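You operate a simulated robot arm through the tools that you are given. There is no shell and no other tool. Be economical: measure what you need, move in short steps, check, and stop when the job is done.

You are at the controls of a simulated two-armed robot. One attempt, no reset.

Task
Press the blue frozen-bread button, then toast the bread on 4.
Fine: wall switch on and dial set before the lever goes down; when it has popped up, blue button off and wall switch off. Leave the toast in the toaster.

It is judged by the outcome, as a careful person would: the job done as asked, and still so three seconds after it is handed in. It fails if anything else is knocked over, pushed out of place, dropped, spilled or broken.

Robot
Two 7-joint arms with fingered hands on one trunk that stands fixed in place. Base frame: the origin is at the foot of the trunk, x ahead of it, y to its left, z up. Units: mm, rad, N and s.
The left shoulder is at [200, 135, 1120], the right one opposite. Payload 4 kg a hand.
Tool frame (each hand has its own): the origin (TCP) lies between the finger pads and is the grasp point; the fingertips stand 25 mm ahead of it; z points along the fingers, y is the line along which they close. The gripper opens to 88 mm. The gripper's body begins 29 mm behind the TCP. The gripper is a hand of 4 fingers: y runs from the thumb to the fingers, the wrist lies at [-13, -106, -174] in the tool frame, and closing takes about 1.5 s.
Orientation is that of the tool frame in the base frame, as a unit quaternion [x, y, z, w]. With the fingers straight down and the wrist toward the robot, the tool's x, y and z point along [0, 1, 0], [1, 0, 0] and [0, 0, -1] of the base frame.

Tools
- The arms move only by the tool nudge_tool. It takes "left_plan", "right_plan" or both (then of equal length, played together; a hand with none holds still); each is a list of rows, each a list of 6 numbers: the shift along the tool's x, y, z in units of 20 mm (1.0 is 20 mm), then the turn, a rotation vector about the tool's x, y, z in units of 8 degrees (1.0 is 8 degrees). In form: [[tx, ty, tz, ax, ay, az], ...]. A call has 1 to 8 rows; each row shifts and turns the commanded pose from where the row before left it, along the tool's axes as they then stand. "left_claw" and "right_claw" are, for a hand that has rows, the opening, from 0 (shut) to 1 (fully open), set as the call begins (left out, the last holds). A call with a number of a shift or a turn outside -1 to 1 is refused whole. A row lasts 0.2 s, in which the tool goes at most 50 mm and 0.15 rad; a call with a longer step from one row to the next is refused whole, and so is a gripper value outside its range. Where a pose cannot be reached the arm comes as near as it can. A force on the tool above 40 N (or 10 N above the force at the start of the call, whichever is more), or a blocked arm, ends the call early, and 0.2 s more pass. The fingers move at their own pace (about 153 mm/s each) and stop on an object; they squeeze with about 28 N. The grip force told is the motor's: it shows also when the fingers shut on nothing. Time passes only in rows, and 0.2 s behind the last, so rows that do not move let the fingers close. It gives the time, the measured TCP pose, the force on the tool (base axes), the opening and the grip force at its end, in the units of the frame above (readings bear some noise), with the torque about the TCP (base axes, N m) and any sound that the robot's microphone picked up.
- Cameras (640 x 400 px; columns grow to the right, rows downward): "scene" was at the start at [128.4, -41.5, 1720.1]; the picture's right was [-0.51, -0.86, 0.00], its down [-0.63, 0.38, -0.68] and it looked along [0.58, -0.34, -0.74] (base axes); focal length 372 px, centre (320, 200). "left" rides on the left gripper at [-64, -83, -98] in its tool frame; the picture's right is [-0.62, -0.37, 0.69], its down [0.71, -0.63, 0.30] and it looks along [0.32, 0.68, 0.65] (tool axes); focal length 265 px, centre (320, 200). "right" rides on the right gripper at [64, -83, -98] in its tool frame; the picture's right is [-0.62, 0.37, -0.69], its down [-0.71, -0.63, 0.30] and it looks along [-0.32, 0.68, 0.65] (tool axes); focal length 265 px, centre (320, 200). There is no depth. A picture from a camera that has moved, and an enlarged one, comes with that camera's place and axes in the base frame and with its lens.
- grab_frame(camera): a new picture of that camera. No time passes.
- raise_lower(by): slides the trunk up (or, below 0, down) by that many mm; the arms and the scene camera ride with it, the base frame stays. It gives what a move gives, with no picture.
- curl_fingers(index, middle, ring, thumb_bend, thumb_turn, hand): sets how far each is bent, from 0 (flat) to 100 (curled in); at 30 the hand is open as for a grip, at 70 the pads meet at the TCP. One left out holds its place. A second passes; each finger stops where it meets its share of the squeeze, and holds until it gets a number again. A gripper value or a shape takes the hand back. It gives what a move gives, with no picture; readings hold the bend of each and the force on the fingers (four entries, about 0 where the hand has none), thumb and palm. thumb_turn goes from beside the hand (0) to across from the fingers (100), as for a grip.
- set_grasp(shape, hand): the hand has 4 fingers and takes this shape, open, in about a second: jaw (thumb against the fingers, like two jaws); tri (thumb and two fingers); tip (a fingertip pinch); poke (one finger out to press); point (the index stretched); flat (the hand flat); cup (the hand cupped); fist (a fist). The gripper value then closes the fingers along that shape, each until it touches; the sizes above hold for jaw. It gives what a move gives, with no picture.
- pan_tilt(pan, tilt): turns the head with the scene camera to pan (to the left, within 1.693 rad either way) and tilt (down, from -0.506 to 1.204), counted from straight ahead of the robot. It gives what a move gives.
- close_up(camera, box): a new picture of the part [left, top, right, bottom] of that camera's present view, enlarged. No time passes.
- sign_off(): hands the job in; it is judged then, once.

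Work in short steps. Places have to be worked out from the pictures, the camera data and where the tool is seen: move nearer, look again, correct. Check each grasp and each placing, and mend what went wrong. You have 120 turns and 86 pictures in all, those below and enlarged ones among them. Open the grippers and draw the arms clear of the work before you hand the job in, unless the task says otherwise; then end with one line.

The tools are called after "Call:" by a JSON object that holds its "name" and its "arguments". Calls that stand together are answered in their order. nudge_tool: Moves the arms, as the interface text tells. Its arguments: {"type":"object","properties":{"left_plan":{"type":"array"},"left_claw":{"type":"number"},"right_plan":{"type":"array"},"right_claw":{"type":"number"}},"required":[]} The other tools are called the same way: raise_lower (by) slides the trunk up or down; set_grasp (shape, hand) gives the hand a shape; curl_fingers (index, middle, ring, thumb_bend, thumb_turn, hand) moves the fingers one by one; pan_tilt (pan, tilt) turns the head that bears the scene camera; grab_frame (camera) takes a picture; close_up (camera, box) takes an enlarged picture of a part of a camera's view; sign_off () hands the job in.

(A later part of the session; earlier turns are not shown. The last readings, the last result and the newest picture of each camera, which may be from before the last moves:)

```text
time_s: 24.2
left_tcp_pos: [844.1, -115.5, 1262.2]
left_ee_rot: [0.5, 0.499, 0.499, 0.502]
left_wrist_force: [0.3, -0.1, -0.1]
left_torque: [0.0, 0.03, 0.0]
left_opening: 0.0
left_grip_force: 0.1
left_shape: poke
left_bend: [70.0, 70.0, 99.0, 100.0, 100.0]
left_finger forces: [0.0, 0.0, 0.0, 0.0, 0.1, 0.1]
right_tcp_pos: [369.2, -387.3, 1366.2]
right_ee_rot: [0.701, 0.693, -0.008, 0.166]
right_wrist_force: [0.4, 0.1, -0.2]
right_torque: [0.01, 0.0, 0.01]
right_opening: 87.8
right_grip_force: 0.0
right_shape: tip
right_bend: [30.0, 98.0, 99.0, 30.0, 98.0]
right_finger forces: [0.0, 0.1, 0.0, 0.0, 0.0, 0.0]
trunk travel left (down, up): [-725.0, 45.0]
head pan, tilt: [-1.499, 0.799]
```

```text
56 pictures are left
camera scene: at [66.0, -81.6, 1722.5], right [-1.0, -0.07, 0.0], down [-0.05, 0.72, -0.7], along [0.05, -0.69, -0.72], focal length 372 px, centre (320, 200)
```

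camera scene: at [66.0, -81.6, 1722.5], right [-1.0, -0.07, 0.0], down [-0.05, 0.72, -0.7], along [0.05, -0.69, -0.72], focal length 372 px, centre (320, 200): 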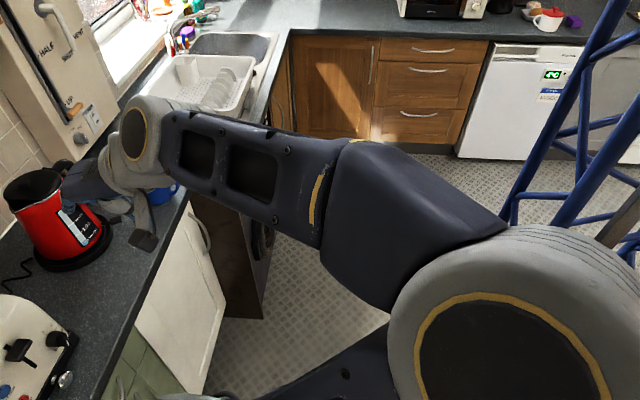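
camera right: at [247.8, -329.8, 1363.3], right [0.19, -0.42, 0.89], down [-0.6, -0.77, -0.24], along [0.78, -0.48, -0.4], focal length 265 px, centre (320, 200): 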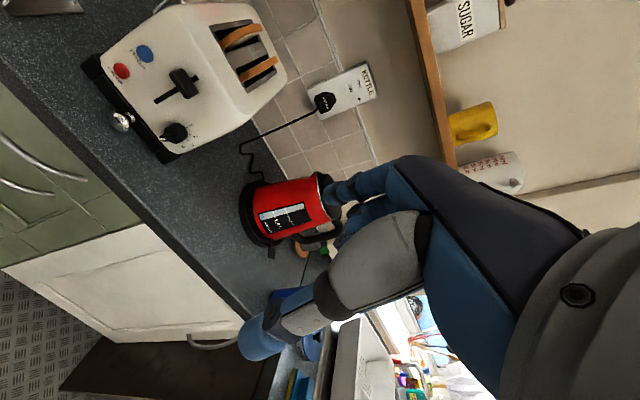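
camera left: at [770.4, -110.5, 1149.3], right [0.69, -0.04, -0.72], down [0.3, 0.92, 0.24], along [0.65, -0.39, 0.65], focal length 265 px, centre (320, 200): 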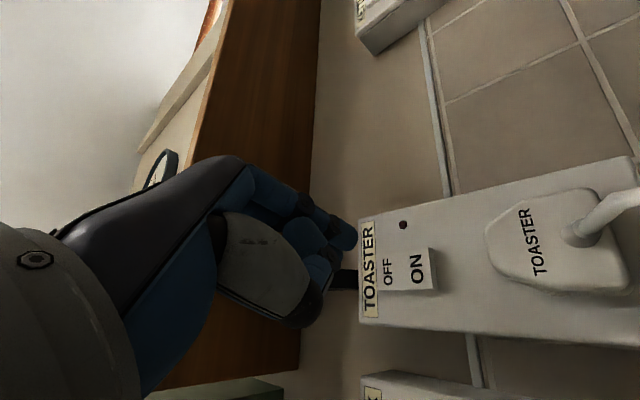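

The right elbow had folded back near the blue mast behind. So I'll first move the hand forward ~120 mm in its present orientation, then turn it by one constant rotation (92°) to the wanted grasp orientation.

Call:
{"name": "nudge_tool", "arguments": {"right_plan": [[0, 0.95, 0.2, 0, 0, 0], [0, 0.95, 0.2, 0, 0, 0], [0, 0.95, 0.2, 0, 0, 0], [0, 0.95, 0.2, 0, 0, 0], [0, 0.95, 0.2, 0, 0, 0], [0, 0.95, 0.2, 0, 0, 0], [0, 0.95, 0.2, 0, 0, 0]]}}

Call:
{"name": "nudge_tool", "arguments": {"right_plan": [[0, 0, 0, -0.688, -0.443, -0.499], [0, 0, 0, -0.688, -0.443, -0.499], [0, 0, 0, -0.688, -0.443, -0.499], [0, 0, 0, -0.688, -0.443, -0.499], [0, 0, 0, -0.688, -0.443, -0.499], [0, 0, 0, -0.688, -0.443, -0.499]]}}

Call:
{"name": "grab_frame", "arguments": {"camera": "scene"}}

```text
time_s: 25.8
left_tcp_pos: [844.4, -115.3, 1262.0]
left_ee_rot: [0.502, 0.498, 0.498, 0.502]
left_wrist_force: [0.3, 0.1, -0.9]
left_torque: [-0.03, 0.0, 0.05]
left_opening: 0.0
left_grip_force: 0.0
left_shape: poke
left_bend: [70.0, 70.0, 99.0, 100.0, 100.0]
left_finger forces: [0.0, 0.0, 0.1, 0.0, 0.0, 0.1]
right_tcp_pos: [506.3, -391.0, 1368.1]
right_ee_rot: [0.701, 0.693, -0.007, 0.167]
right_wrist_force: [0.0, -0.1, 1.6]
right_torque: [-0.01, -0.05, -0.01]
right_opening: 88.1
right_grip_force: 0.1
right_shape: tip
right_bend: [30.0, 98.0, 99.0, 30.0, 98.0]
right_finger forces: [0.1, 0.1, 0.0, 0.0, 0.0, 0.0]
trunk travel left (down, up): [-725.0, 45.0]
head pan, tilt: [-1.499, 0.799]
```

```text
time_s: 27.2
left_tcp_pos: [844.7, -115.2, 1262.8]
left_ee_rot: [0.501, 0.498, 0.498, 0.502]
left_wrist_force: [0.0, -0.2, 0.3]
left_torque: [0.02, 0.0, -0.05]
left_opening: 0.0
left_grip_force: 0.1
left_shape: poke
left_bend: [70.0, 70.0, 99.0, 100.0, 100.0]
left_finger forces: [0.0, 0.0, 0.0, 0.0, 0.1, 0.1]
right_tcp_pos: [505.6, -391.7, 1369.8]
right_ee_rot: [0.455, 0.753, 0.027, 0.475]
right_wrist_force: [-0.6, -0.4, 0.3]
right_torque: [0.0, 0.04, -0.01]
right_opening: 87.6
right_grip_force: 0.0
right_shape: tip
right_bend: [30.0, 98.0, 99.0, 30.0, 98.0]
right_finger forces: [0.0, 0.0, 0.0, 0.1, 0.0, 0.1]
trunk travel left (down, up): [-725.0, 45.0]
head pan, tilt: [-1.499, 0.799]
```

```text
55 pictures are left
camera scene: at [66.1, -81.3, 1722.6], right [-1.0, -0.07, 0.0], down [-0.05, 0.71, -0.7], along [0.05, -0.7, -0.72], focal length 372 px, centre (320, 200)
```

scene: 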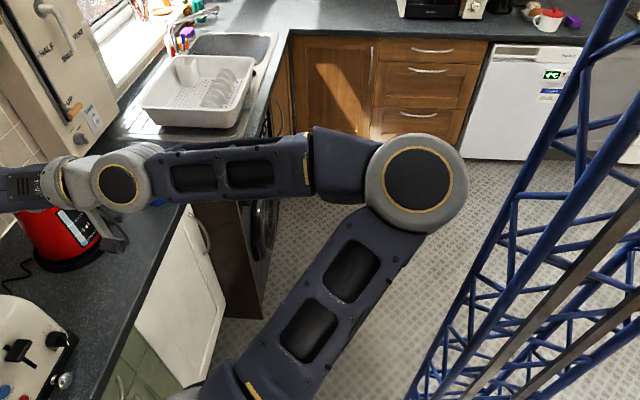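

The elbow is now well clear of the mast. I'll finish the turn and bring the head back to the toaster.

Call:
{"name": "nudge_tool", "arguments": {"right_plan": [[0, 0, 0, -0.688, -0.443, -0.499], [0, 0, 0, -0.688, -0.443, -0.499], [0, 0, 0, -0.688, -0.443, -0.499], [0, 0, 0, -0.688, -0.443, -0.499], [0, 0, 0, -0.688, -0.443, -0.499], [0, 0, 0, -0.688, -0.443, -0.499]]}}

Call:
{"name": "pan_tilt", "arguments": {"pan": -0.65, "tilt": 0.9}}

Call:
{"name": "grab_frame", "arguments": {"camera": "scene"}}

```text
time_s: 28.6
left_tcp_pos: [843.5, -115.1, 1262.3]
left_ee_rot: [0.501, 0.498, 0.498, 0.502]
left_wrist_force: [-0.3, -0.2, 0.2]
left_torque: [0.0, 0.0, -0.01]
left_opening: 0.0
left_grip_force: 0.1
left_shape: poke
left_bend: [70.0, 70.0, 99.0, 100.0, 100.0]
left_finger forces: [0.0, 0.1, 0.1, 0.0, 0.0, 0.0]
right_tcp_pos: [504.7, -392.0, 1366.0]
right_ee_rot: [0.165, 0.71, 0.056, 0.683]
right_wrist_force: [-0.7, 0.2, -1.3]
right_torque: [-0.02, 0.0, -0.03]
right_opening: 87.6
right_grip_force: 0.1
right_shape: tip
right_bend: [30.0, 98.0, 99.0, 30.0, 98.0]
right_finger forces: [0.0, 0.0, 0.0, 0.0, 0.0, 0.0]
right hand out of reach, approached as far as the arm can: row 4
trunk travel left (down, up): [-725.0, 45.0]
head pan, tilt: [-1.499, 0.799]
```

```text
time_s: 29.8
left_tcp_pos: [844.9, -115.5, 1262.2]
left_ee_rot: [0.502, 0.498, 0.498, 0.503]
left_wrist_force: [0.6, 0.0, 0.3]
left_torque: [-0.02, -0.03, 0.01]
left_opening: 0.0
left_grip_force: 0.2
left_shape: poke
left_bend: [70.0, 70.0, 99.0, 100.0, 100.0]
left_finger forces: [0.0, 0.1, 0.0, 0.1, 0.0, 0.1]
right_tcp_pos: [505.6, -390.3, 1365.4]
right_ee_rot: [0.166, 0.71, 0.055, 0.682]
right_wrist_force: [-0.3, -0.2, 1.0]
right_torque: [0.02, -0.01, 0.01]
right_opening: 87.8
right_grip_force: 0.1
right_shape: tip
right_bend: [30.0, 98.0, 99.0, 30.0, 98.0]
right_finger forces: [0.1, 0.1, 0.1, 0.0, 0.1, 0.1]
trunk travel left (down, up): [-725.0, 45.0]
head pan, tilt: [-0.649, 0.901]
```

```text
54 pictures are left
camera scene: at [120.3, -46.9, 1714.6], right [-0.61, -0.8, 0.0], down [-0.62, 0.47, -0.62], along [0.49, -0.38, -0.78], focal length 372 px, centre (320, 200)
```

scene: 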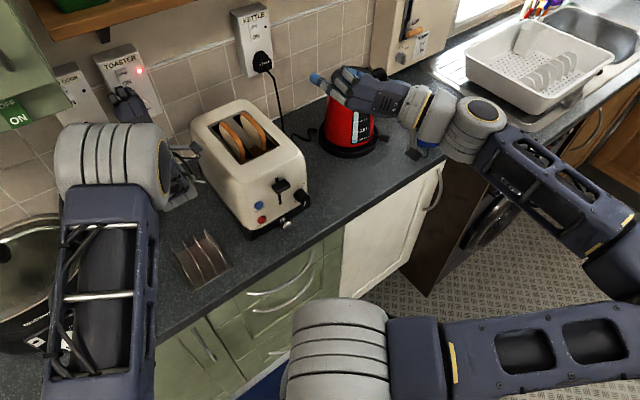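

The right hand is now pointing forward, above and before the kettle. I'll lower it in front of the dial in two calls.

Call:
{"name": "nudge_tool", "arguments": {"right_plan": [[0.99, -0.206, 0.033, 0, 0, 0], [0.99, -0.206, 0.033, 0, 0, 0], [0.99, -0.206, 0.033, 0, 0, 0], [0.99, -0.206, 0.033, 0, 0, 0], [0.99, -0.206, 0.033, 0, 0, 0], [0.99, -0.206, 0.033, 0, 0, 0], [0.99, -0.206, 0.033, 0, 0, 0], [0.99, -0.206, 0.033, 0, 0, 0]]}}

Call:
{"name": "nudge_tool", "arguments": {"right_plan": [[0.99, -0.206, 0.033, 0, 0, 0], [0.99, -0.206, 0.033, 0, 0, 0], [0.99, -0.206, 0.033, 0, 0, 0], [0.99, -0.206, 0.033, 0, 0, 0], [0.99, -0.206, 0.033, 0, 0, 0], [0.99, -0.206, 0.033, 0, 0, 0], [0.99, -0.206, 0.033, 0, 0, 0]]}}

Call:
{"name": "grab_frame", "arguments": {"camera": "scene"}}

Call:
{"name": "grab_frame", "arguments": {"camera": "right"}}

```text
time_s: 31.6
left_tcp_pos: [844.3, -115.4, 1262.3]
left_ee_rot: [0.502, 0.498, 0.498, 0.502]
left_wrist_force: [0.0, 0.6, 0.3]
left_torque: [0.02, 0.03, -0.01]
left_opening: 0.1
left_grip_force: 0.1
left_shape: poke
left_bend: [70.0, 70.0, 99.0, 100.0, 100.0]
left_finger forces: [0.0, 0.0, 0.0, 0.1, 0.0, 0.0]
right_tcp_pos: [484.2, -407.6, 1330.9]
right_ee_rot: [0.164, 0.715, 0.054, 0.677]
right_wrist_force: [-0.6, 0.0, 0.0]
right_torque: [-0.01, -0.02, -0.01]
right_opening: 88.1
right_grip_force: 0.0
right_shape: tip
right_bend: [30.0, 98.0, 99.0, 30.0, 98.0]
right_finger forces: [0.0, 0.1, 0.1, 0.0, 0.0, 0.0]
right hand out of reach, approached as far as the arm can: row 2, 3, 4, 5, 6, 7, 8
trunk travel left (down, up): [-725.0, 45.0]
head pan, tilt: [-0.649, 0.901]
```

```text
time_s: 33.2
left_tcp_pos: [844.6, -115.6, 1261.7]
left_ee_rot: [0.502, 0.497, 0.497, 0.504]
left_wrist_force: [-0.2, 0.3, -0.6]
left_torque: [-0.01, -0.01, 0.03]
left_opening: 0.0
left_grip_force: 0.1
left_shape: poke
left_bend: [70.0, 70.0, 99.0, 100.0, 100.0]
left_finger forces: [0.1, 0.0, 0.0, 0.0, 0.0, 0.0]
right_tcp_pos: [460.5, -423.1, 1322.4]
right_ee_rot: [0.165, 0.715, 0.055, 0.678]
right_wrist_force: [0.2, -0.5, 0.3]
right_torque: [0.01, -0.01, 0.01]
right_opening: 87.9
right_grip_force: 0.1
right_shape: tip
right_bend: [30.0, 98.0, 99.0, 30.0, 98.0]
right_finger forces: [0.1, 0.0, 0.1, 0.1, 0.1, 0.0]
right hand out of reach, approached as far as the arm can: row 1, 2, 3, 4, 5, 6, 7
trunk travel left (down, up): [-725.0, 45.0]
head pan, tilt: [-0.649, 0.901]
```

```text
53 pictures are left
camera scene: at [120.4, -46.8, 1714.6], right [-0.6, -0.8, 0.0], down [-0.62, 0.47, -0.62], along [0.49, -0.38, -0.78], focal length 372 px, centre (320, 200)
```

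scene: 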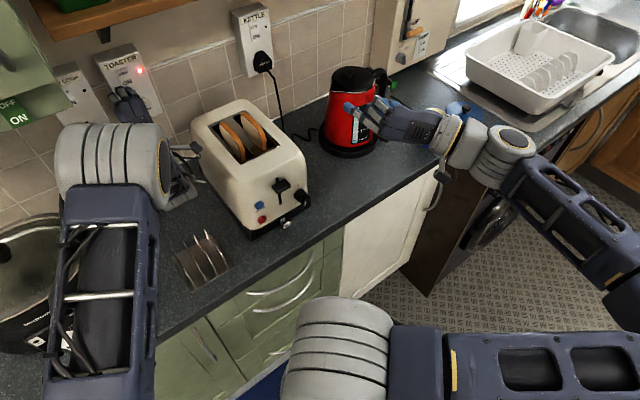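

```text
52 pictures are left
camera right: at [348.6, -466.9, 1245.9], right [-0.61, 0.25, 0.75], down [0.22, -0.86, 0.47], along [0.76, 0.45, 0.46], focal length 265 px, centre (320, 200)
```

right: 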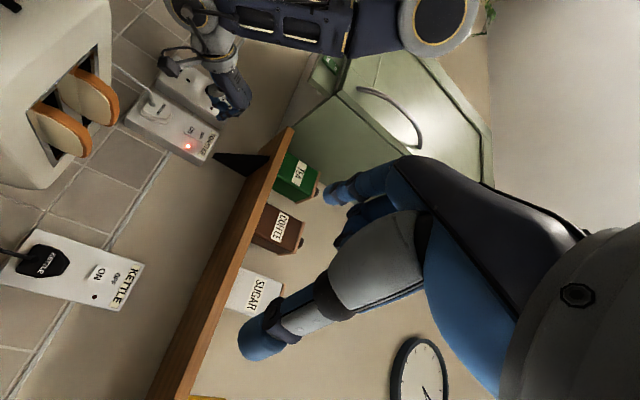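

With this orientation the right arm cannot get low enough. The left arm has the better geometry for the dial (wrist on its left, turning from roll +106° to +30°), so I'll park the right hand a little higher and withdraw the left hand from the wall, straight back.

Call:
{"name": "nudge_tool", "arguments": {"right_plan": [[-0.53, 0.83, 0.62, 0, 0, 0], [-0.53, 0.83, 0.62, 0, 0, 0], [-0.53, 0, 0, 0, 0, 0], [0, 0, 0, 0, 0, 0], [0, 0, 0, 0, 0, 0], [0, 0, 0, 0, 0, 0], [0, 0, 0, 0, 0, 0]], "left_plan": [[0, 0, -1, 0, 0, 0], [0, 0, -1, 0, 0, 0], [0, 0, -1, 0, 0, 0], [0, 0, -1, 0, 0, 0], [0, 0, -1, 0, 0, 0], [0, 0, -1, 0, 0, 0], [0, 0, -1, 0, 0, 0]]}}

Call:
{"name": "nudge_tool", "arguments": {"left_plan": [[0, 0, -0.7, 0, 0, 0.946], [0, 0, -0.7, 0, 0, 0.946], [0, 0, -0.7, 0, 0, 0.946], [0, 0, 0, 0, 0, 0.946], [0, 0, 0, 0, 0, 0.946], [0, 0, 0, 0, 0, 0.946], [0, 0, 0, 0, 0, 0.946], [0, 0, 0, 0, 0, 0.946]]}}

Call:
{"name": "grab_frame", "arguments": {"camera": "scene"}}

```text
time_s: 34.8
left_tcp_pos: [712.2, -120.1, 1268.9]
left_ee_rot: [0.502, 0.499, 0.498, 0.501]
left_wrist_force: [0.2, 0.7, -0.5]
left_torque: [0.02, 0.0, -0.01]
left_opening: 0.2
left_grip_force: 0.1
left_shape: poke
left_bend: [70.0, 70.0, 99.0, 100.0, 100.0]
left_finger forces: [0.0, 0.1, 0.1, 0.0, 0.0, 0.1]
left hand out of reach, approached as far as the arm can: row 7
right_tcp_pos: [490.1, -404.7, 1363.0]
right_ee_rot: [0.166, 0.71, 0.055, 0.682]
right_wrist_force: [0.4, 0.6, 0.1]
right_torque: [-0.03, 0.0, 0.0]
right_opening: 87.8
right_grip_force: 0.0
right_shape: tip
right_bend: [30.0, 98.0, 99.0, 30.0, 98.0]
right_finger forces: [0.0, 0.1, 0.0, 0.0, 0.0, 0.0]
trunk travel left (down, up): [-725.0, 45.0]
head pan, tilt: [-0.649, 0.901]
```

```text
time_s: 36.6
left_tcp_pos: [670.5, -119.4, 1267.9]
left_ee_rot: [0.683, 0.178, 0.684, 0.182]
left_wrist_force: [0.4, 0.7, 0.3]
left_torque: [-0.01, 0.02, -0.02]
left_opening: 0.1
left_grip_force: 0.0
left_shape: poke
left_bend: [70.0, 70.0, 99.0, 100.0, 100.0]
left_finger forces: [0.1, 0.0, 0.0, 0.0, 0.0, 0.0]
right_tcp_pos: [491.0, -405.7, 1362.8]
right_ee_rot: [0.166, 0.71, 0.054, 0.682]
right_wrist_force: [-0.3, 0.3, -0.7]
right_torque: [0.02, -0.01, -0.05]
right_opening: 87.9
right_grip_force: 0.0
right_shape: tip
right_bend: [30.0, 98.0, 99.0, 30.0, 98.0]
right_finger forces: [0.0, 0.0, 0.0, 0.0, 0.1, 0.0]
trunk travel left (down, up): [-725.0, 45.0]
head pan, tilt: [-0.649, 0.901]
```

```text
51 pictures are left
camera scene: at [120.6, -46.4, 1714.7], right [-0.6, -0.8, 0.0], down [-0.62, 0.47, -0.62], along [0.49, -0.38, -0.78], focal length 372 px, centre (320, 200)
```

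scene: 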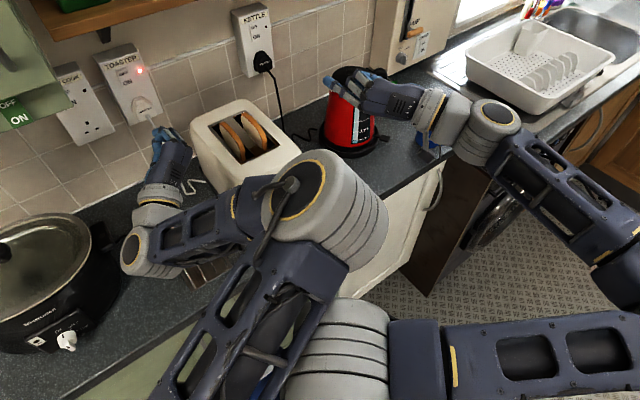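

Rolling left-hand swings its elbow across the right arm, so I'll change method: push the dial's grip bar round with one forward-pointing finger (upper end leftwards ≈ 20 mm). I roll back to 0, pitch 30° down, and curl the middle finger so one finger pokes.

Call:
{"name": "nudge_tool", "arguments": {"left_plan": [[0, 0, 0, 0, 0, -0.946], [0, 0, 0, 0, 0, -0.946], [0, 0, 0, 0, 0, -0.946], [0, 0, 0, 0, 0, -0.946], [0, 0, 0, 0, 0, -0.946], [0, 0, 0, 0, 0, -0.946], [0, 0, 0, 0, 0, -0.946], [0, 0, 0, 0, 0, -0.946]]}}

Call:
{"name": "nudge_tool", "arguments": {"left_plan": [[-0.2, 0.2, -0.5, 0.9375, 0, 0], [-0.2, 0.2, -0.5, 0.9375, 0, 0], [-0.2, 0.2, -0.5, 0.9375, 0, 0], [-0.2, 0.2, -0.5, 0.9375, 0, 0]]}}

Call:
{"name": "curl_fingers", "arguments": {"hand": "left", "index": 70, "middle": 100}}

Call:
{"name": "grab_frame", "arguments": {"camera": "scene"}}

Call:
{"name": "grab_frame", "arguments": {"camera": "left"}}

```text
time_s: 38.4
left_tcp_pos: [686.6, -135.4, 1283.8]
left_ee_rot: [0.501, 0.499, 0.498, 0.502]
left_wrist_force: [-0.1, 0.6, 0.3]
left_torque: [0.02, 0.0, -0.04]
left_opening: 0.0
left_grip_force: 0.0
left_shape: poke
left_bend: [70.0, 70.0, 99.0, 100.0, 100.0]
left_finger forces: [0.0, 0.0, 0.1, 0.1, 0.0, 0.0]
left hand out of reach, approached as far as the arm can: row 7, 8
right_tcp_pos: [491.0, -405.2, 1361.8]
right_ee_rot: [0.166, 0.711, 0.055, 0.682]
right_wrist_force: [-0.6, 0.1, 0.0]
right_torque: [0.0, 0.01, 0.01]
right_opening: 88.1
right_grip_force: 0.1
right_shape: tip
right_bend: [30.0, 98.0, 99.0, 30.0, 98.0]
right_finger forces: [0.1, 0.0, 0.0, 0.1, 0.0, 0.1]
trunk travel left (down, up): [-725.0, 45.0]
head pan, tilt: [-0.649, 0.901]
```

```text
time_s: 39.4
left_tcp_pos: [651.8, -151.0, 1305.9]
left_ee_rot: [0.615, 0.61, 0.351, 0.355]
left_wrist_force: [0.3, -0.3, -0.3]
left_torque: [-0.03, -0.02, 0.01]
left_opening: 0.0
left_grip_force: 0.0
left_shape: poke
left_bend: [70.0, 70.0, 99.0, 100.0, 100.0]
left_finger forces: [0.1, 0.0, 0.0, 0.0, 0.0, 0.1]
right_tcp_pos: [491.8, -404.8, 1362.3]
right_ee_rot: [0.166, 0.71, 0.055, 0.682]
right_wrist_force: [0.0, -0.1, 0.2]
right_torque: [0.03, 0.02, 0.01]
right_opening: 88.0
right_grip_force: 0.0
right_shape: tip
right_bend: [30.0, 98.0, 99.0, 30.0, 98.0]
right_finger forces: [0.0, 0.0, 0.0, 0.0, 0.1, 0.0]
trunk travel left (down, up): [-725.0, 45.0]
head pan, tilt: [-0.649, 0.901]
```

```text
time_s: 40.4
left_tcp_pos: [651.5, -150.2, 1306.6]
left_ee_rot: [0.615, 0.609, 0.352, 0.356]
left_wrist_force: [0.3, 0.8, 0.1]
left_torque: [0.0, 0.0, 0.03]
left_opening: 24.1
left_grip_force: 0.1
left_shape: fingers
left_bend: [70.0, 100.0, 99.0, 100.0, 100.0]
left_finger forces: [0.0, 0.1, 0.0, 0.0, 0.1, 0.0]
right_tcp_pos: [491.4, -404.4, 1362.0]
right_ee_rot: [0.166, 0.71, 0.055, 0.682]
right_wrist_force: [0.3, -0.1, 0.2]
right_torque: [0.02, 0.0, -0.03]
right_opening: 88.1
right_grip_force: 0.1
right_shape: tip
right_bend: [30.0, 98.0, 99.0, 30.0, 98.0]
right_finger forces: [0.0, 0.0, 0.1, 0.0, 0.0, 0.1]
trunk travel left (down, up): [-725.0, 45.0]
head pan, tilt: [-0.649, 0.901]
```

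```text
50 pictures are left
camera scene: at [120.3, -46.8, 1714.6], right [-0.6, -0.8, 0.0], down [-0.62, 0.47, -0.62], along [0.49, -0.38, -0.78], focal length 372 px, centre (320, 200)
```

scene: 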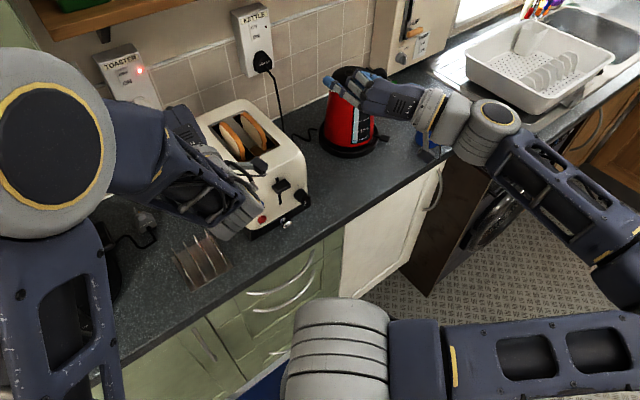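

```text
49 pictures are left
camera left: at [524.5, -214.1, 1283.2], right [0.41, -0.62, -0.66], down [-0.04, 0.71, -0.7], along [0.91, 0.32, 0.27], focal length 265 px, centre (320, 200)
```

left: 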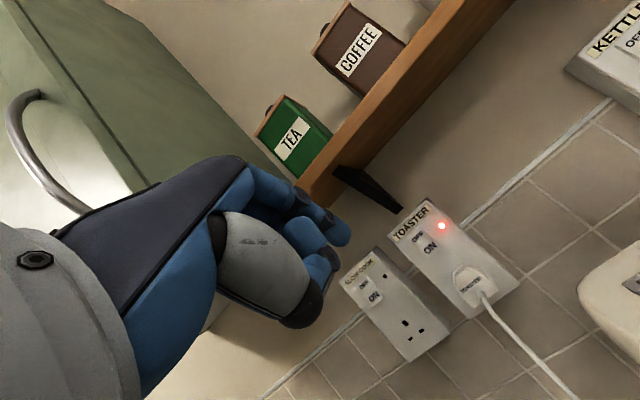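

The elbow now stays left. I'll zoom on the fingers to see which one still protrudes.

Call:
{"name": "close_up", "arguments": {"camera": "left", "box": [230, 160, 390, 330]}}

```text
2.35 times, centred on (310, 245) of left
camera zoom: at [524.5, -214.1, 1283.2], right [0.41, -0.62, -0.66], down [-0.04, 0.71, -0.7], along [0.91, 0.32, 0.27], focal length 624 px, centre (344, 94)
```

zoom: 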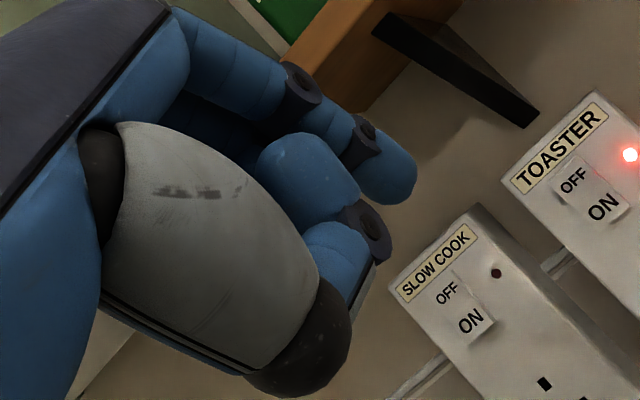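

The index (nearest the camera) is the one that protrudes; its tip is ≈ 22 mm ahead of and 8 mm below the TCP. I'll bring it back, right and down to face the blue button from ~25 mm off.

Call:
{"name": "nudge_tool", "arguments": {"left_plan": [[-0.92, -0.94, -0.42, 0, 0, 0], [-0.92, -0.94, -0.42, 0, 0, 0], [-0.92, -0.94, -0.42, 0, 0, 0], [-0.92, -0.94, -0.42, 0, 0, 0], [-0.92, -0.94, -0.42, 0, 0, 0]]}}

Call:
{"name": "nudge_tool", "arguments": {"left_plan": [[0, -0.92, 0.53, 0, 0, 0], [0, -0.92, 0.53, 0, 0, 0], [0, -0.92, 0.53, 0, 0, 0], [0, -0.92, 0.53, 0, 0, 0], [0, -0.92, 0.53, 0, 0, 0], [0, -0.92, 0.53, 0, 0, 0], [0, -0.92, 0.53, 0, 0, 0]]}}

Call:
{"name": "grab_frame", "arguments": {"camera": "scene"}}

Call:
{"name": "grab_frame", "arguments": {"camera": "left"}}

```text
time_s: 41.6
left_tcp_pos: [567.5, -240.7, 1246.4]
left_ee_rot: [0.615, 0.609, 0.352, 0.357]
left_wrist_force: [0.4, 1.0, -0.5]
left_torque: [-0.02, -0.01, 0.0]
left_opening: 23.7
left_grip_force: 0.0
left_shape: fingers
left_bend: [70.0, 100.0, 99.0, 100.0, 100.0]
left_finger forces: [0.1, 0.0, 0.0, 0.1, 0.1, 0.1]
right_tcp_pos: [491.5, -405.1, 1362.2]
right_ee_rot: [0.165, 0.71, 0.055, 0.682]
right_wrist_force: [0.1, -0.1, 0.1]
right_torque: [0.01, -0.01, 0.01]
right_opening: 87.9
right_grip_force: 0.1
right_shape: tip
right_bend: [30.0, 98.0, 99.0, 30.0, 98.0]
right_finger forces: [0.0, 0.1, 0.1, 0.0, 0.0, 0.1]
trunk travel left (down, up): [-725.0, 45.0]
head pan, tilt: [-0.649, 0.901]
```

```text
time_s: 43.2
left_tcp_pos: [567.0, -243.6, 1097.9]
left_ee_rot: [0.614, 0.61, 0.352, 0.356]
left_wrist_force: [0.8, -0.3, -0.1]
left_torque: [0.01, -0.02, 0.06]
left_opening: 23.5
left_grip_force: 0.1
left_shape: fingers
left_bend: [70.0, 100.0, 99.0, 100.0, 100.0]
left_finger forces: [0.0, 0.0, 0.0, 0.0, 0.1, 0.0]
right_tcp_pos: [490.4, -404.8, 1362.5]
right_ee_rot: [0.166, 0.71, 0.054, 0.683]
right_wrist_force: [-0.1, -0.8, 0.1]
right_torque: [-0.02, 0.04, 0.02]
right_opening: 87.9
right_grip_force: 0.0
right_shape: tip
right_bend: [30.0, 98.0, 99.0, 30.0, 98.0]
right_finger forces: [0.0, 0.1, 0.1, 0.0, 0.0, 0.2]
trunk travel left (down, up): [-725.0, 45.0]
head pan, tilt: [-0.649, 0.901]
```

```text
47 pictures are left
camera scene: at [120.3, -46.8, 1714.7], right [-0.6, -0.8, 0.0], down [-0.62, 0.47, -0.62], along [0.49, -0.38, -0.78], focal length 372 px, centre (320, 200)
```

scene: 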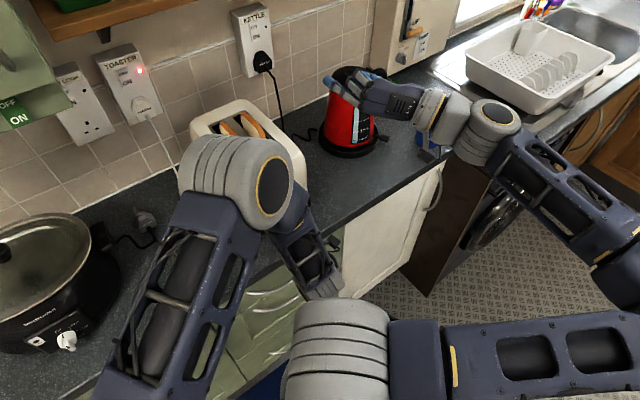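

```text
46 pictures are left
camera left: at [439.6, -305.9, 1073.9], right [0.41, -0.62, -0.66], down [-0.04, 0.71, -0.7], along [0.91, 0.32, 0.27], focal length 265 px, centre (320, 200)
```

left: 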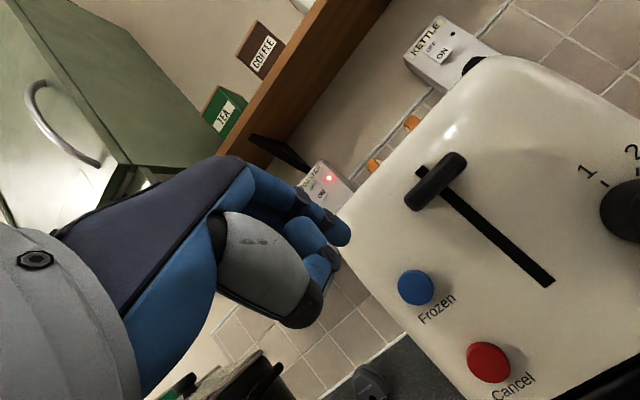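

The left camera now sees the front well: blue button front ≈ (618,-248,1040), fingertip ≈ (589,-249,1090). I'll go 50 mm down and check alignment.

Call:
{"name": "nudge_tool", "arguments": {"left_plan": [[0, -0.73, 0.42, 0, 0, 0], [0, -0.73, 0.42, 0, 0, 0], [0, -0.73, 0.42, 0, 0, 0]]}}

Call:
{"name": "grab_frame", "arguments": {"camera": "left"}}

```text
time_s: 44.0
left_tcp_pos: [566.2, -241.8, 1048.1]
left_ee_rot: [0.615, 0.609, 0.352, 0.356]
left_wrist_force: [-0.6, -0.3, 0.1]
left_torque: [0.0, -0.03, -0.04]
left_opening: 23.8
left_grip_force: 0.1
left_shape: fingers
left_bend: [70.0, 100.0, 99.0, 100.0, 100.0]
left_finger forces: [0.0, 0.0, 0.1, 0.1, 0.0, 0.0]
right_tcp_pos: [489.8, -405.3, 1362.9]
right_ee_rot: [0.166, 0.709, 0.055, 0.683]
right_wrist_force: [0.1, -0.1, -0.4]
right_torque: [0.02, 0.0, 0.0]
right_opening: 88.2
right_grip_force: 0.0
right_shape: tip
right_bend: [30.0, 98.0, 99.0, 30.0, 98.0]
right_finger forces: [0.1, 0.1, 0.0, 0.1, 0.0, 0.0]
trunk travel left (down, up): [-725.0, 45.0]
head pan, tilt: [-0.649, 0.901]
```

```text
45 pictures are left
camera left: at [440.1, -305.7, 1023.8], right [0.41, -0.62, -0.66], down [-0.04, 0.71, -0.7], along [0.91, 0.32, 0.27], focal length 265 px, centre (320, 200)
```

left: 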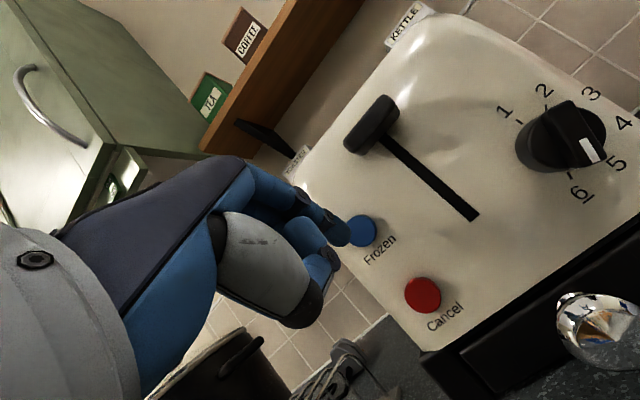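

The finger is nearly in line with the blue button (dial seen well: 1…6). I'll shift 2 mm right and push straight forward in small steps.

Call:
{"name": "nudge_tool", "arguments": {"left_plan": [[-0.12, 0.25, 0.44, 0, 0, 0], [0, 0.25, 0.44, 0, 0, 0], [0, 0.09, 0.15, 0, 0, 0], [0, 0.09, 0.15, 0, 0, 0], [0, 0.09, 0.15, 0, 0, 0], [0, 0.09, 0.15, 0, 0, 0], [0, 0.09, 0.15, 0, 0, 0]]}}

Call:
{"name": "close_up", "arguments": {"camera": "left", "box": [280, 170, 440, 310]}}

```text
time_s: 45.6
left_tcp_pos: [604.8, -245.5, 1048.5]
left_ee_rot: [0.615, 0.609, 0.351, 0.356]
left_wrist_force: [-12.2, -1.1, 4.0]
left_torque: [-0.04, 0.09, -0.05]
left_opening: 18.4
left_grip_force: 6.0
left_shape: fingers
left_bend: [72.0, 100.0, 99.0, 100.0, 100.0]
left_finger forces: [11.8, 0.0, 0.1, 0.0, 0.0, 0.1]
right_tcp_pos: [490.7, -404.6, 1362.5]
right_ee_rot: [0.165, 0.71, 0.054, 0.682]
right_wrist_force: [-0.6, 0.3, -1.1]
right_torque: [-0.02, -0.03, 0.0]
right_opening: 87.8
right_grip_force: 0.0
right_shape: tip
right_bend: [30.0, 98.0, 99.0, 30.0, 98.0]
right_finger forces: [0.0, 0.1, 0.0, 0.1, 0.0, 0.0]
trunk travel left (down, up): [-725.0, 45.0]
head pan, tilt: [-0.649, 0.901]
heard: click
```

```text
2.86 times, centred on (360, 240) of left
camera zoom: at [476.6, -308.8, 1024.0], right [0.41, -0.63, -0.66], down [-0.04, 0.71, -0.7], along [0.91, 0.32, 0.27], focal length 758 px, centre (206, 86)
```

zoom: 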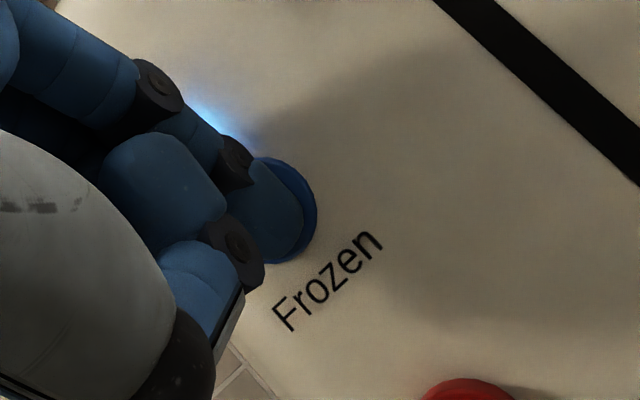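

Click heard and a blue glow shows: frozen is on. I'll back straight off 45 mm and look.

Call:
{"name": "nudge_tool", "arguments": {"left_plan": [[0, -0.4, -0.7, 0, 0, 0], [0, -0.4, -0.7, 0, 0, 0], [0, -0.4, -0.7, 0, 0, 0]]}}

Call:
{"name": "grab_frame", "arguments": {"camera": "left"}}

Call:
{"name": "close_up", "arguments": {"camera": "left", "box": [480, 60, 640, 210]}}

```text
time_s: 46.4
left_tcp_pos: [555.6, -243.8, 1047.3]
left_ee_rot: [0.615, 0.609, 0.352, 0.356]
left_wrist_force: [-0.3, 0.6, -0.3]
left_torque: [0.03, -0.02, -0.01]
left_opening: 24.0
left_grip_force: 0.0
left_shape: fingers
left_bend: [70.0, 100.0, 99.0, 100.0, 100.0]
left_finger forces: [0.1, 0.1, 0.0, 0.0, 0.0, 0.0]
right_tcp_pos: [490.9, -406.0, 1362.5]
right_ee_rot: [0.166, 0.71, 0.055, 0.683]
right_wrist_force: [-0.3, -0.2, 0.3]
right_torque: [-0.02, 0.03, -0.01]
right_opening: 87.8
right_grip_force: 0.1
right_shape: tip
right_bend: [30.0, 98.0, 99.0, 30.0, 98.0]
right_finger forces: [0.0, 0.1, 0.1, 0.1, 0.0, 0.1]
trunk travel left (down, up): [-725.0, 45.0]
head pan, tilt: [-0.649, 0.901]
```

```text
43 pictures are left
camera left: at [428.8, -307.9, 1024.4], right [0.41, -0.62, -0.66], down [-0.04, 0.71, -0.7], along [0.91, 0.32, 0.27], focal length 265 px, centre (320, 200)
```

left: 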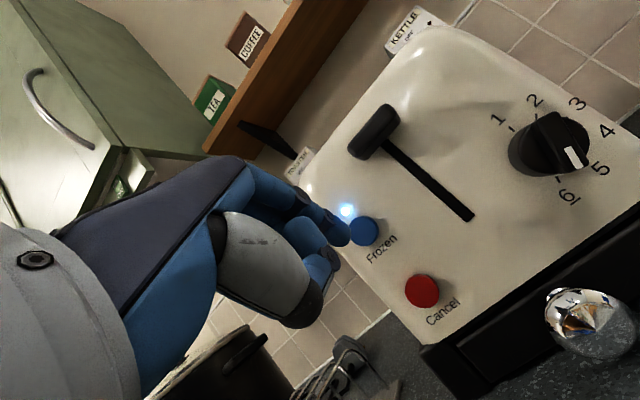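

```text
2.67 times, centred on (560, 135) of left
camera zoom: at [428.8, -307.9, 1024.4], right [0.41, -0.62, -0.66], down [-0.04, 0.71, -0.7], along [0.91, 0.32, 0.27], focal length 708 px, centre (-320, 373)
```

zoom: 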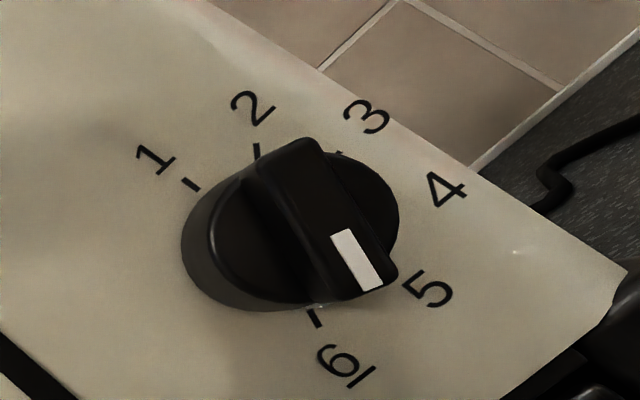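

Frozen light is on. From this view the bar's centre is ≈ (y −356, z 1003), front x ≈ 587, and it points at 6. I'll move the fingertip to the right of the bar's upper half, standing off in x.

Call:
{"name": "nudge_tool", "arguments": {"left_plan": [[-0.93, -0.2, -0.2, 0, 0, 0], [-0.93, -0.2, -0.1, 0, 0, 0], [-0.93, -0.2, 0.07, 0, 0, 0], [-0.93, -0.2, 0.07, 0, 0, 0], [-0.93, -0.2, 0.07, 0, 0, 0], [-0.93, -0.2, 0.07, 0, 0, 0], [-0.93, -0.2, 0.07, 0, 0, 0]]}}

Call:
{"name": "grab_frame", "arguments": {"camera": "left"}}

Call:
{"name": "grab_frame", "arguments": {"camera": "scene"}}

```text
time_s: 48.2
left_tcp_pos: [587.8, -352.3, 1046.8]
left_ee_rot: [0.577, 0.64, 0.362, 0.355]
left_wrist_force: [0.3, -0.4, 0.7]
left_torque: [-0.02, -0.02, 0.0]
left_opening: 23.9
left_grip_force: 0.2
left_shape: fingers
left_bend: [70.0, 100.0, 99.0, 100.0, 100.0]
left_finger forces: [0.0, 0.0, 0.1, 0.0, 0.1, 0.0]
right_tcp_pos: [490.4, -406.2, 1362.1]
right_ee_rot: [0.167, 0.71, 0.053, 0.682]
right_wrist_force: [-0.2, -0.5, 0.1]
right_torque: [0.0, 0.01, -0.03]
right_opening: 87.7
right_grip_force: 0.0
right_shape: tip
right_bend: [30.0, 98.0, 99.0, 30.0, 98.0]
right_finger forces: [0.0, 0.0, 0.1, 0.0, 0.1, 0.0]
trunk travel left (down, up): [-725.0, 45.0]
head pan, tilt: [-0.649, 0.901]
stopped in row 7 (left hand): the arm was blocked; the commanded pose is now the measured one
```

```text
41 pictures are left
camera left: at [468.1, -426.6, 1023.7], right [0.48, -0.61, -0.64], down [-0.1, 0.68, -0.72], along [0.87, 0.41, 0.27], focal length 265 px, centre (320, 200)
```

left: 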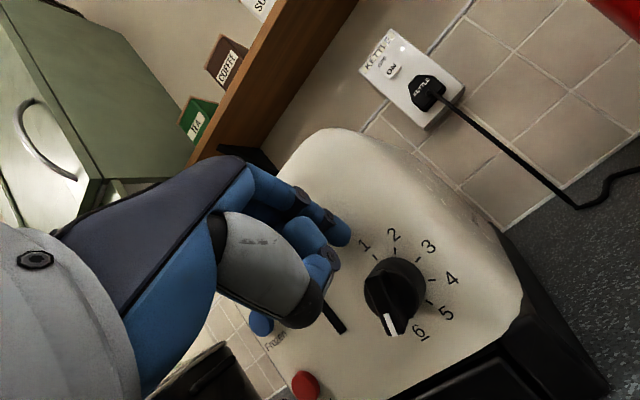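

```text
40 pictures are left
camera scene: at [120.3, -46.9, 1714.6], right [-0.6, -0.8, 0.0], down [-0.62, 0.47, -0.62], along [0.49, -0.38, -0.78], focal length 372 px, centre (320, 200)
```

scene: 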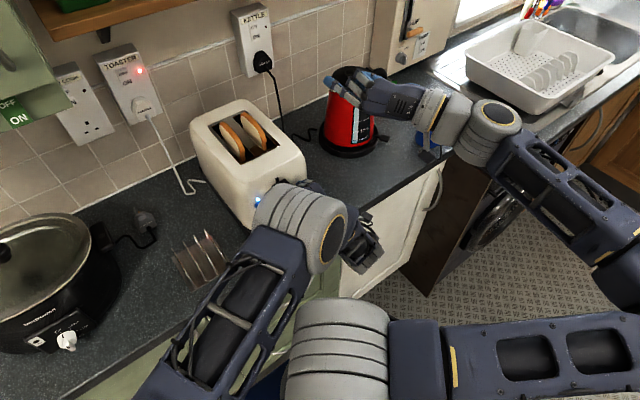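

The left forearm met the right shoulder. So I'll back off left, and yaw the hand 30° to the right instead, pushing the bar's lower (white) end rightward from the left side — same counter-clockwise turn.

Call:
{"name": "nudge_tool", "arguments": {"left_plan": [[0.72, -0.27, -0.55, 0, 0, 0], [0.72, -0.27, -0.55, 0, 0, 0], [0.72, -0.27, -0.55, 0, 0, 0], [0, 0, 0, 0.038, -0.73, 0.472], [0, 0, 0, 0.038, -0.73, 0.472], [0, 0, 0, 0.038, -0.73, 0.472], [0, 0, 0, 0.038, -0.73, 0.472], [0, 0, 0, 0.038, -0.73, 0.472]]}}

Call:
{"name": "grab_frame", "arguments": {"camera": "left"}}

```text
time_s: 50.0
left_tcp_pos: [546.3, -312.2, 1046.4]
left_ee_rot: [0.751, 0.431, 0.248, 0.434]
left_wrist_force: [-0.5, 0.2, 0.2]
left_torque: [0.01, -0.02, 0.04]
left_opening: 23.6
left_grip_force: 0.1
left_shape: fingers
left_bend: [70.0, 100.0, 99.0, 100.0, 100.0]
left_finger forces: [0.1, 0.0, 0.0, 0.1, 0.0, 0.1]
right_tcp_pos: [490.3, -406.3, 1361.9]
right_ee_rot: [0.166, 0.71, 0.053, 0.682]
right_wrist_force: [-0.2, 0.2, -1.0]
right_torque: [0.01, -0.01, 0.0]
right_opening: 87.9
right_grip_force: 0.0
right_shape: tip
right_bend: [30.0, 98.0, 99.0, 30.0, 98.0]
right_finger forces: [0.0, 0.1, 0.0, 0.1, 0.0, 0.0]
trunk travel left (down, up): [-725.0, 45.0]
head pan, tilt: [-0.649, 0.901]
```

```text
39 pictures are left
camera left: at [405.1, -303.8, 1023.3], right [0.04, -0.75, -0.66], down [0.32, 0.64, -0.7], along [0.95, -0.18, 0.26], focal length 265 px, centre (320, 200)
```

left: 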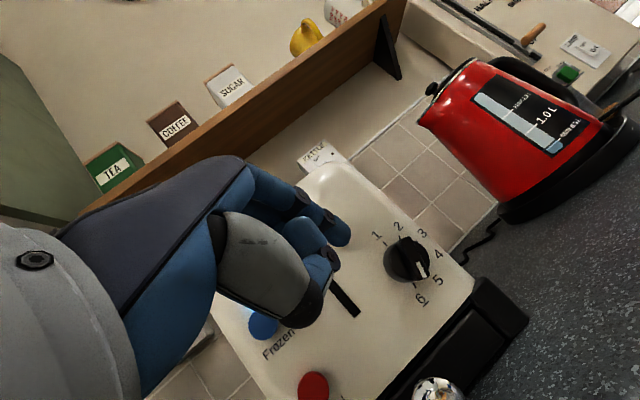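

Good view of dial and finger. I'll zoom in to measure the bar before pushing.

Call:
{"name": "close_up", "arguments": {"camera": "left", "box": [300, 190, 480, 320]}}

```text
3.08 times, centred on (390, 255) of left
camera zoom: at [405.1, -303.8, 1023.3], right [0.04, -0.75, -0.66], down [0.32, 0.64, -0.7], along [0.95, -0.18, 0.26], focal length 817 px, centre (105, 31)
```

zoom: 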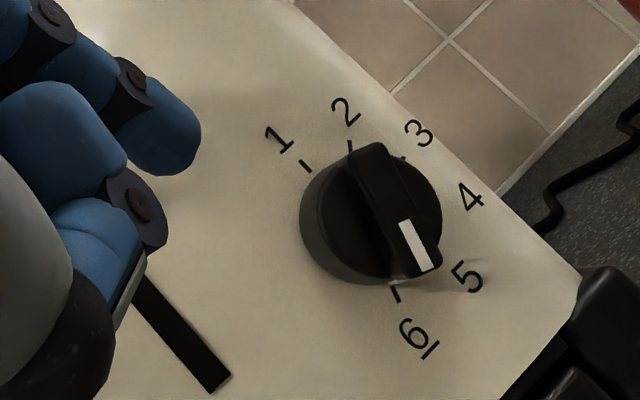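

The pointer is at 6, axis ≈ (y −357, z 1002). Fingertip ≈ (565,−328,1040); I'll lower it to left of the bar's lower half and advance beside the bar.

Call:
{"name": "nudge_tool", "arguments": {"left_plan": [[-0.04, -0.885, 0.77, 0, 0, 0], [-0.04, -0.885, 0.77, 0, 0, 0], [0.29, 0.25, 0.43, 0, 0, 0], [0.25, 0.22, 0.38, 0, 0, 0]]}}

Call:
{"name": "close_up", "arguments": {"camera": "left", "box": [280, 130, 480, 290]}}

```text
time_s: 51.0
left_tcp_pos: [575.9, -318.6, 999.6]
left_ee_rot: [0.751, 0.431, 0.249, 0.433]
left_wrist_force: [-0.3, 1.0, 0.0]
left_torque: [-0.01, -0.01, 0.01]
left_opening: 23.6
left_grip_force: 0.1
left_shape: fingers
left_bend: [70.0, 100.0, 99.0, 100.0, 100.0]
left_finger forces: [0.1, 0.0, 0.0, 0.0, 0.1, 0.0]
right_tcp_pos: [490.6, -406.0, 1363.7]
right_ee_rot: [0.166, 0.71, 0.053, 0.682]
right_wrist_force: [1.0, 0.8, -0.3]
right_torque: [-0.01, -0.02, 0.03]
right_opening: 87.8
right_grip_force: 0.1
right_shape: tip
right_bend: [30.0, 98.0, 99.0, 30.0, 98.0]
right_finger forces: [0.1, 0.1, 0.1, 0.0, 0.1, 0.0]
trunk travel left (down, up): [-725.0, 45.0]
head pan, tilt: [-0.649, 0.901]
```

```text
2.50 times, centred on (380, 210) of left
camera zoom: at [435.0, -309.8, 976.9], right [0.05, -0.74, -0.67], down [0.32, 0.64, -0.7], along [0.95, -0.18, 0.26], focal length 664 px, centre (170, 175)
```

zoom: 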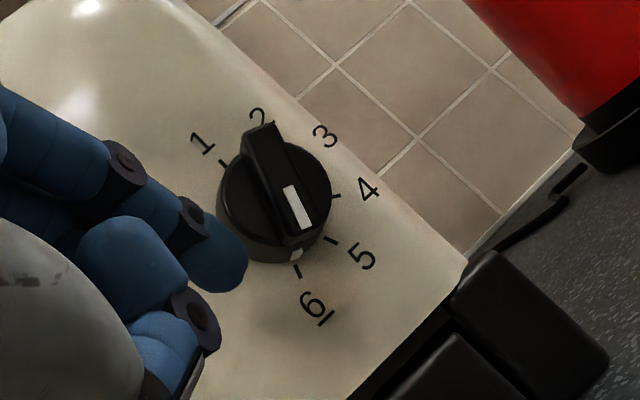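

A pointer dot at the knob's rim confirms 6. The finger is beside the knob; I'll push the first part of the arc and look.

Call:
{"name": "nudge_tool", "arguments": {"left_plan": [[-0.3, 0.3, 0.03, 0, 0, 0], [-0.15, -0.09, 0.15, 0, 0, 0], [-0.15, -0.13, 0.175, 0, 0, 0]]}}

Call:
{"name": "close_up", "arguments": {"camera": "left", "box": [280, 130, 480, 290]}}

```text
time_s: 51.8
left_tcp_pos: [576.2, -331.2, 998.3]
left_ee_rot: [0.751, 0.431, 0.248, 0.434]
left_wrist_force: [0.2, 1.0, -0.6]
left_torque: [0.01, -0.01, 0.04]
left_opening: 23.8
left_grip_force: 0.5
left_shape: fingers
left_bend: [70.0, 100.0, 99.0, 100.0, 100.0]
left_finger forces: [0.9, 0.1, 0.0, 0.0, 0.0, 0.0]
right_tcp_pos: [490.5, -405.1, 1361.1]
right_ee_rot: [0.166, 0.71, 0.053, 0.683]
right_wrist_force: [-0.3, 0.0, -0.6]
right_torque: [0.0, 0.0, 0.0]
right_opening: 88.0
right_grip_force: 0.1
right_shape: tip
right_bend: [30.0, 98.0, 99.0, 30.0, 98.0]
right_finger forces: [0.1, 0.0, 0.1, 0.0, 0.0, 0.0]
trunk travel left (down, up): [-725.0, 45.0]
head pan, tilt: [-0.649, 0.901]
```

```text
2.50 times, centred on (380, 210) of left
camera zoom: at [434.6, -323.5, 974.9], right [0.05, -0.74, -0.67], down [0.32, 0.64, -0.7], along [0.95, -0.18, 0.26], focal length 664 px, centre (170, 175)
```

zoom: 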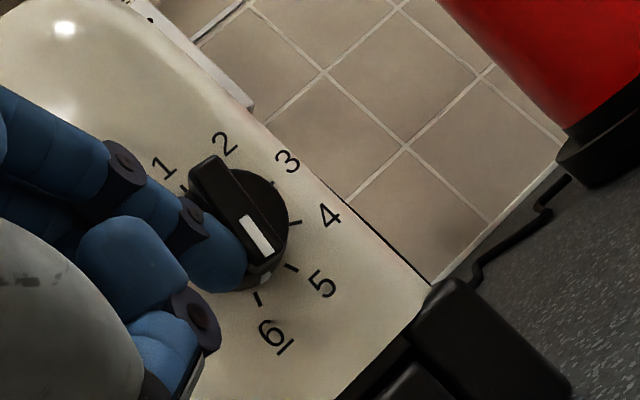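

It is turning: the rim dot has left 6 toward 5. I'll continue along the arc.

Call:
{"name": "nudge_tool", "arguments": {"left_plan": [[-0.195, -0.1, 0.19, 0, 0, 0], [-0.18, -0.05, 0.15, 0, 0, 0]]}}

Call:
{"name": "close_up", "arguments": {"camera": "left", "box": [280, 130, 480, 290]}}

```text
time_s: 52.4
left_tcp_pos: [576.2, -341.7, 993.3]
left_ee_rot: [0.751, 0.432, 0.248, 0.433]
left_wrist_force: [-1.4, 3.6, -1.5]
left_torque: [0.0, -0.02, 0.06]
left_opening: 22.3
left_grip_force: 2.0
left_shape: fingers
left_bend: [70.0, 100.0, 99.0, 100.0, 100.0]
left_finger forces: [3.8, 0.1, 0.1, 0.0, 0.0, 0.0]
right_tcp_pos: [490.2, -405.2, 1363.0]
right_ee_rot: [0.166, 0.71, 0.052, 0.682]
right_wrist_force: [-0.5, 0.2, 0.4]
right_torque: [0.03, -0.05, 0.03]
right_opening: 88.0
right_grip_force: 0.0
right_shape: tip
right_bend: [30.0, 98.0, 99.0, 30.0, 98.0]
right_finger forces: [0.0, 0.0, 0.0, 0.0, 0.0, 0.0]
trunk travel left (down, up): [-725.0, 45.0]
head pan, tilt: [-0.649, 0.901]
```

```text
2.50 times, centred on (380, 210) of left
camera zoom: at [434.2, -332.2, 968.8], right [0.04, -0.74, -0.67], down [0.31, 0.64, -0.7], along [0.95, -0.18, 0.26], focal length 664 px, centre (170, 175)
```

zoom: 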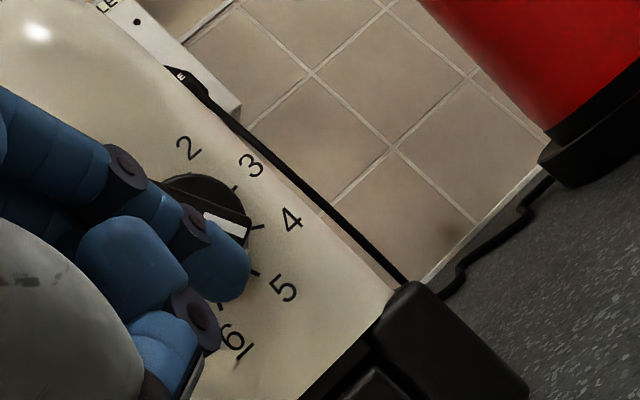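

The pointer is now about at 5. I continue pushing right and slightly up toward 4.

Call:
{"name": "nudge_tool", "arguments": {"left_plan": [[-0.217, 0.105, 0.083, 0, 0, 0], [-0.12, 0.1, 0.03, 0, 0, 0], [0, 0, 0, 0, 0, 0]]}}

Call:
{"name": "close_up", "arguments": {"camera": "left", "box": [280, 130, 480, 290]}}

```text
time_s: 53.2
left_tcp_pos: [576.3, -348.6, 995.4]
left_ee_rot: [0.751, 0.431, 0.248, 0.434]
left_wrist_force: [-3.6, 1.7, -2.3]
left_torque: [0.0, 0.05, -0.03]
left_opening: 21.0
left_grip_force: 2.3
left_shape: fingers
left_bend: [71.0, 100.0, 99.0, 100.0, 100.0]
left_finger forces: [5.1, 0.0, 0.2, 0.0, 0.0, 0.1]
right_tcp_pos: [489.8, -404.9, 1363.5]
right_ee_rot: [0.165, 0.71, 0.053, 0.682]
right_wrist_force: [0.5, 0.4, -0.9]
right_torque: [0.0, 0.01, -0.02]
right_opening: 87.7
right_grip_force: 0.1
right_shape: tip
right_bend: [30.0, 98.0, 99.0, 30.0, 98.0]
right_finger forces: [0.0, 0.0, 0.0, 0.1, 0.1, 0.1]
trunk travel left (down, up): [-725.0, 45.0]
head pan, tilt: [-0.649, 0.901]
```

```text
2.50 times, centred on (380, 210) of left
camera zoom: at [433.9, -340.4, 971.4], right [0.04, -0.74, -0.67], down [0.32, 0.64, -0.7], along [0.95, -0.18, 0.26], focal length 664 px, centre (170, 175)
```

zoom: 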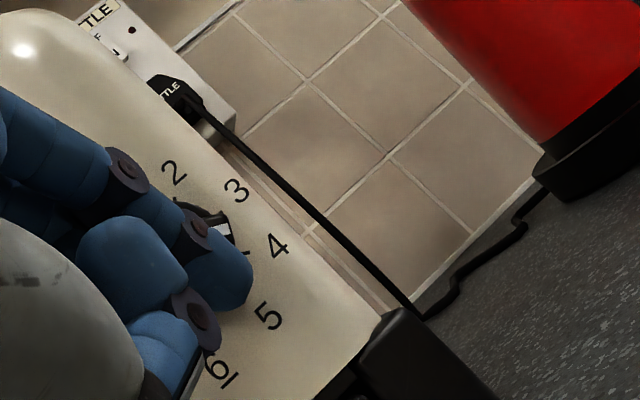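

The finger hides the pointer; I'll withdraw straight back 30 mm and shift left-down to see the dial.

Call:
{"name": "nudge_tool", "arguments": {"left_plan": [[-0.375, -0.325, -0.56, 0, 0, 0], [-0.375, -0.325, -0.56, 0, 0, 0], [0.5, -0.15, -0.26, 0, 0, 0], [0.5, -0.15, -0.26, 0, 0, 0]]}}

Call:
{"name": "close_up", "arguments": {"camera": "left", "box": [300, 150, 480, 280]}}

```text
time_s: 54.2
left_tcp_pos: [546.4, -324.8, 996.4]
left_ee_rot: [0.751, 0.431, 0.248, 0.434]
left_wrist_force: [1.2, 0.3, 0.7]
left_torque: [-0.03, 0.01, 0.03]
left_opening: 23.5
left_grip_force: 0.1
left_shape: fingers
left_bend: [70.0, 100.0, 99.0, 100.0, 100.0]
left_finger forces: [0.1, 0.1, 0.1, 0.0, 0.0, 0.1]
right_tcp_pos: [490.4, -406.9, 1363.0]
right_ee_rot: [0.166, 0.71, 0.054, 0.682]
right_wrist_force: [-0.3, 0.4, -0.3]
right_torque: [0.0, -0.02, 0.02]
right_opening: 87.8
right_grip_force: 0.1
right_shape: tip
right_bend: [30.0, 98.0, 99.0, 30.0, 98.0]
right_finger forces: [0.0, 0.0, 0.0, 0.0, 0.0, 0.1]
trunk travel left (down, up): [-725.0, 45.0]
head pan, tilt: [-0.649, 0.901]
```

```text
3.08 times, centred on (390, 215) of left
camera zoom: at [403.9, -316.4, 971.7], right [0.05, -0.75, -0.67], down [0.32, 0.64, -0.7], along [0.95, -0.18, 0.26], focal length 817 px, centre (105, 154)
```

zoom: 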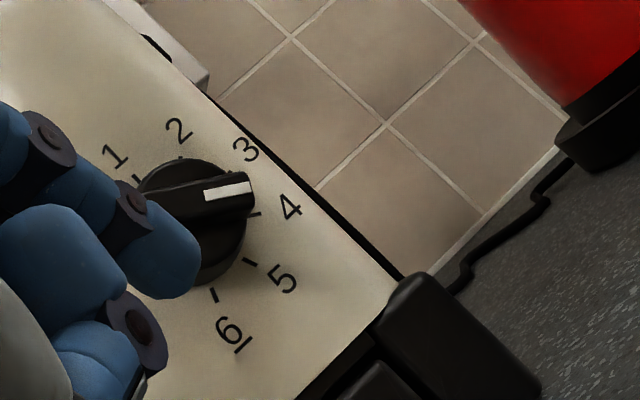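

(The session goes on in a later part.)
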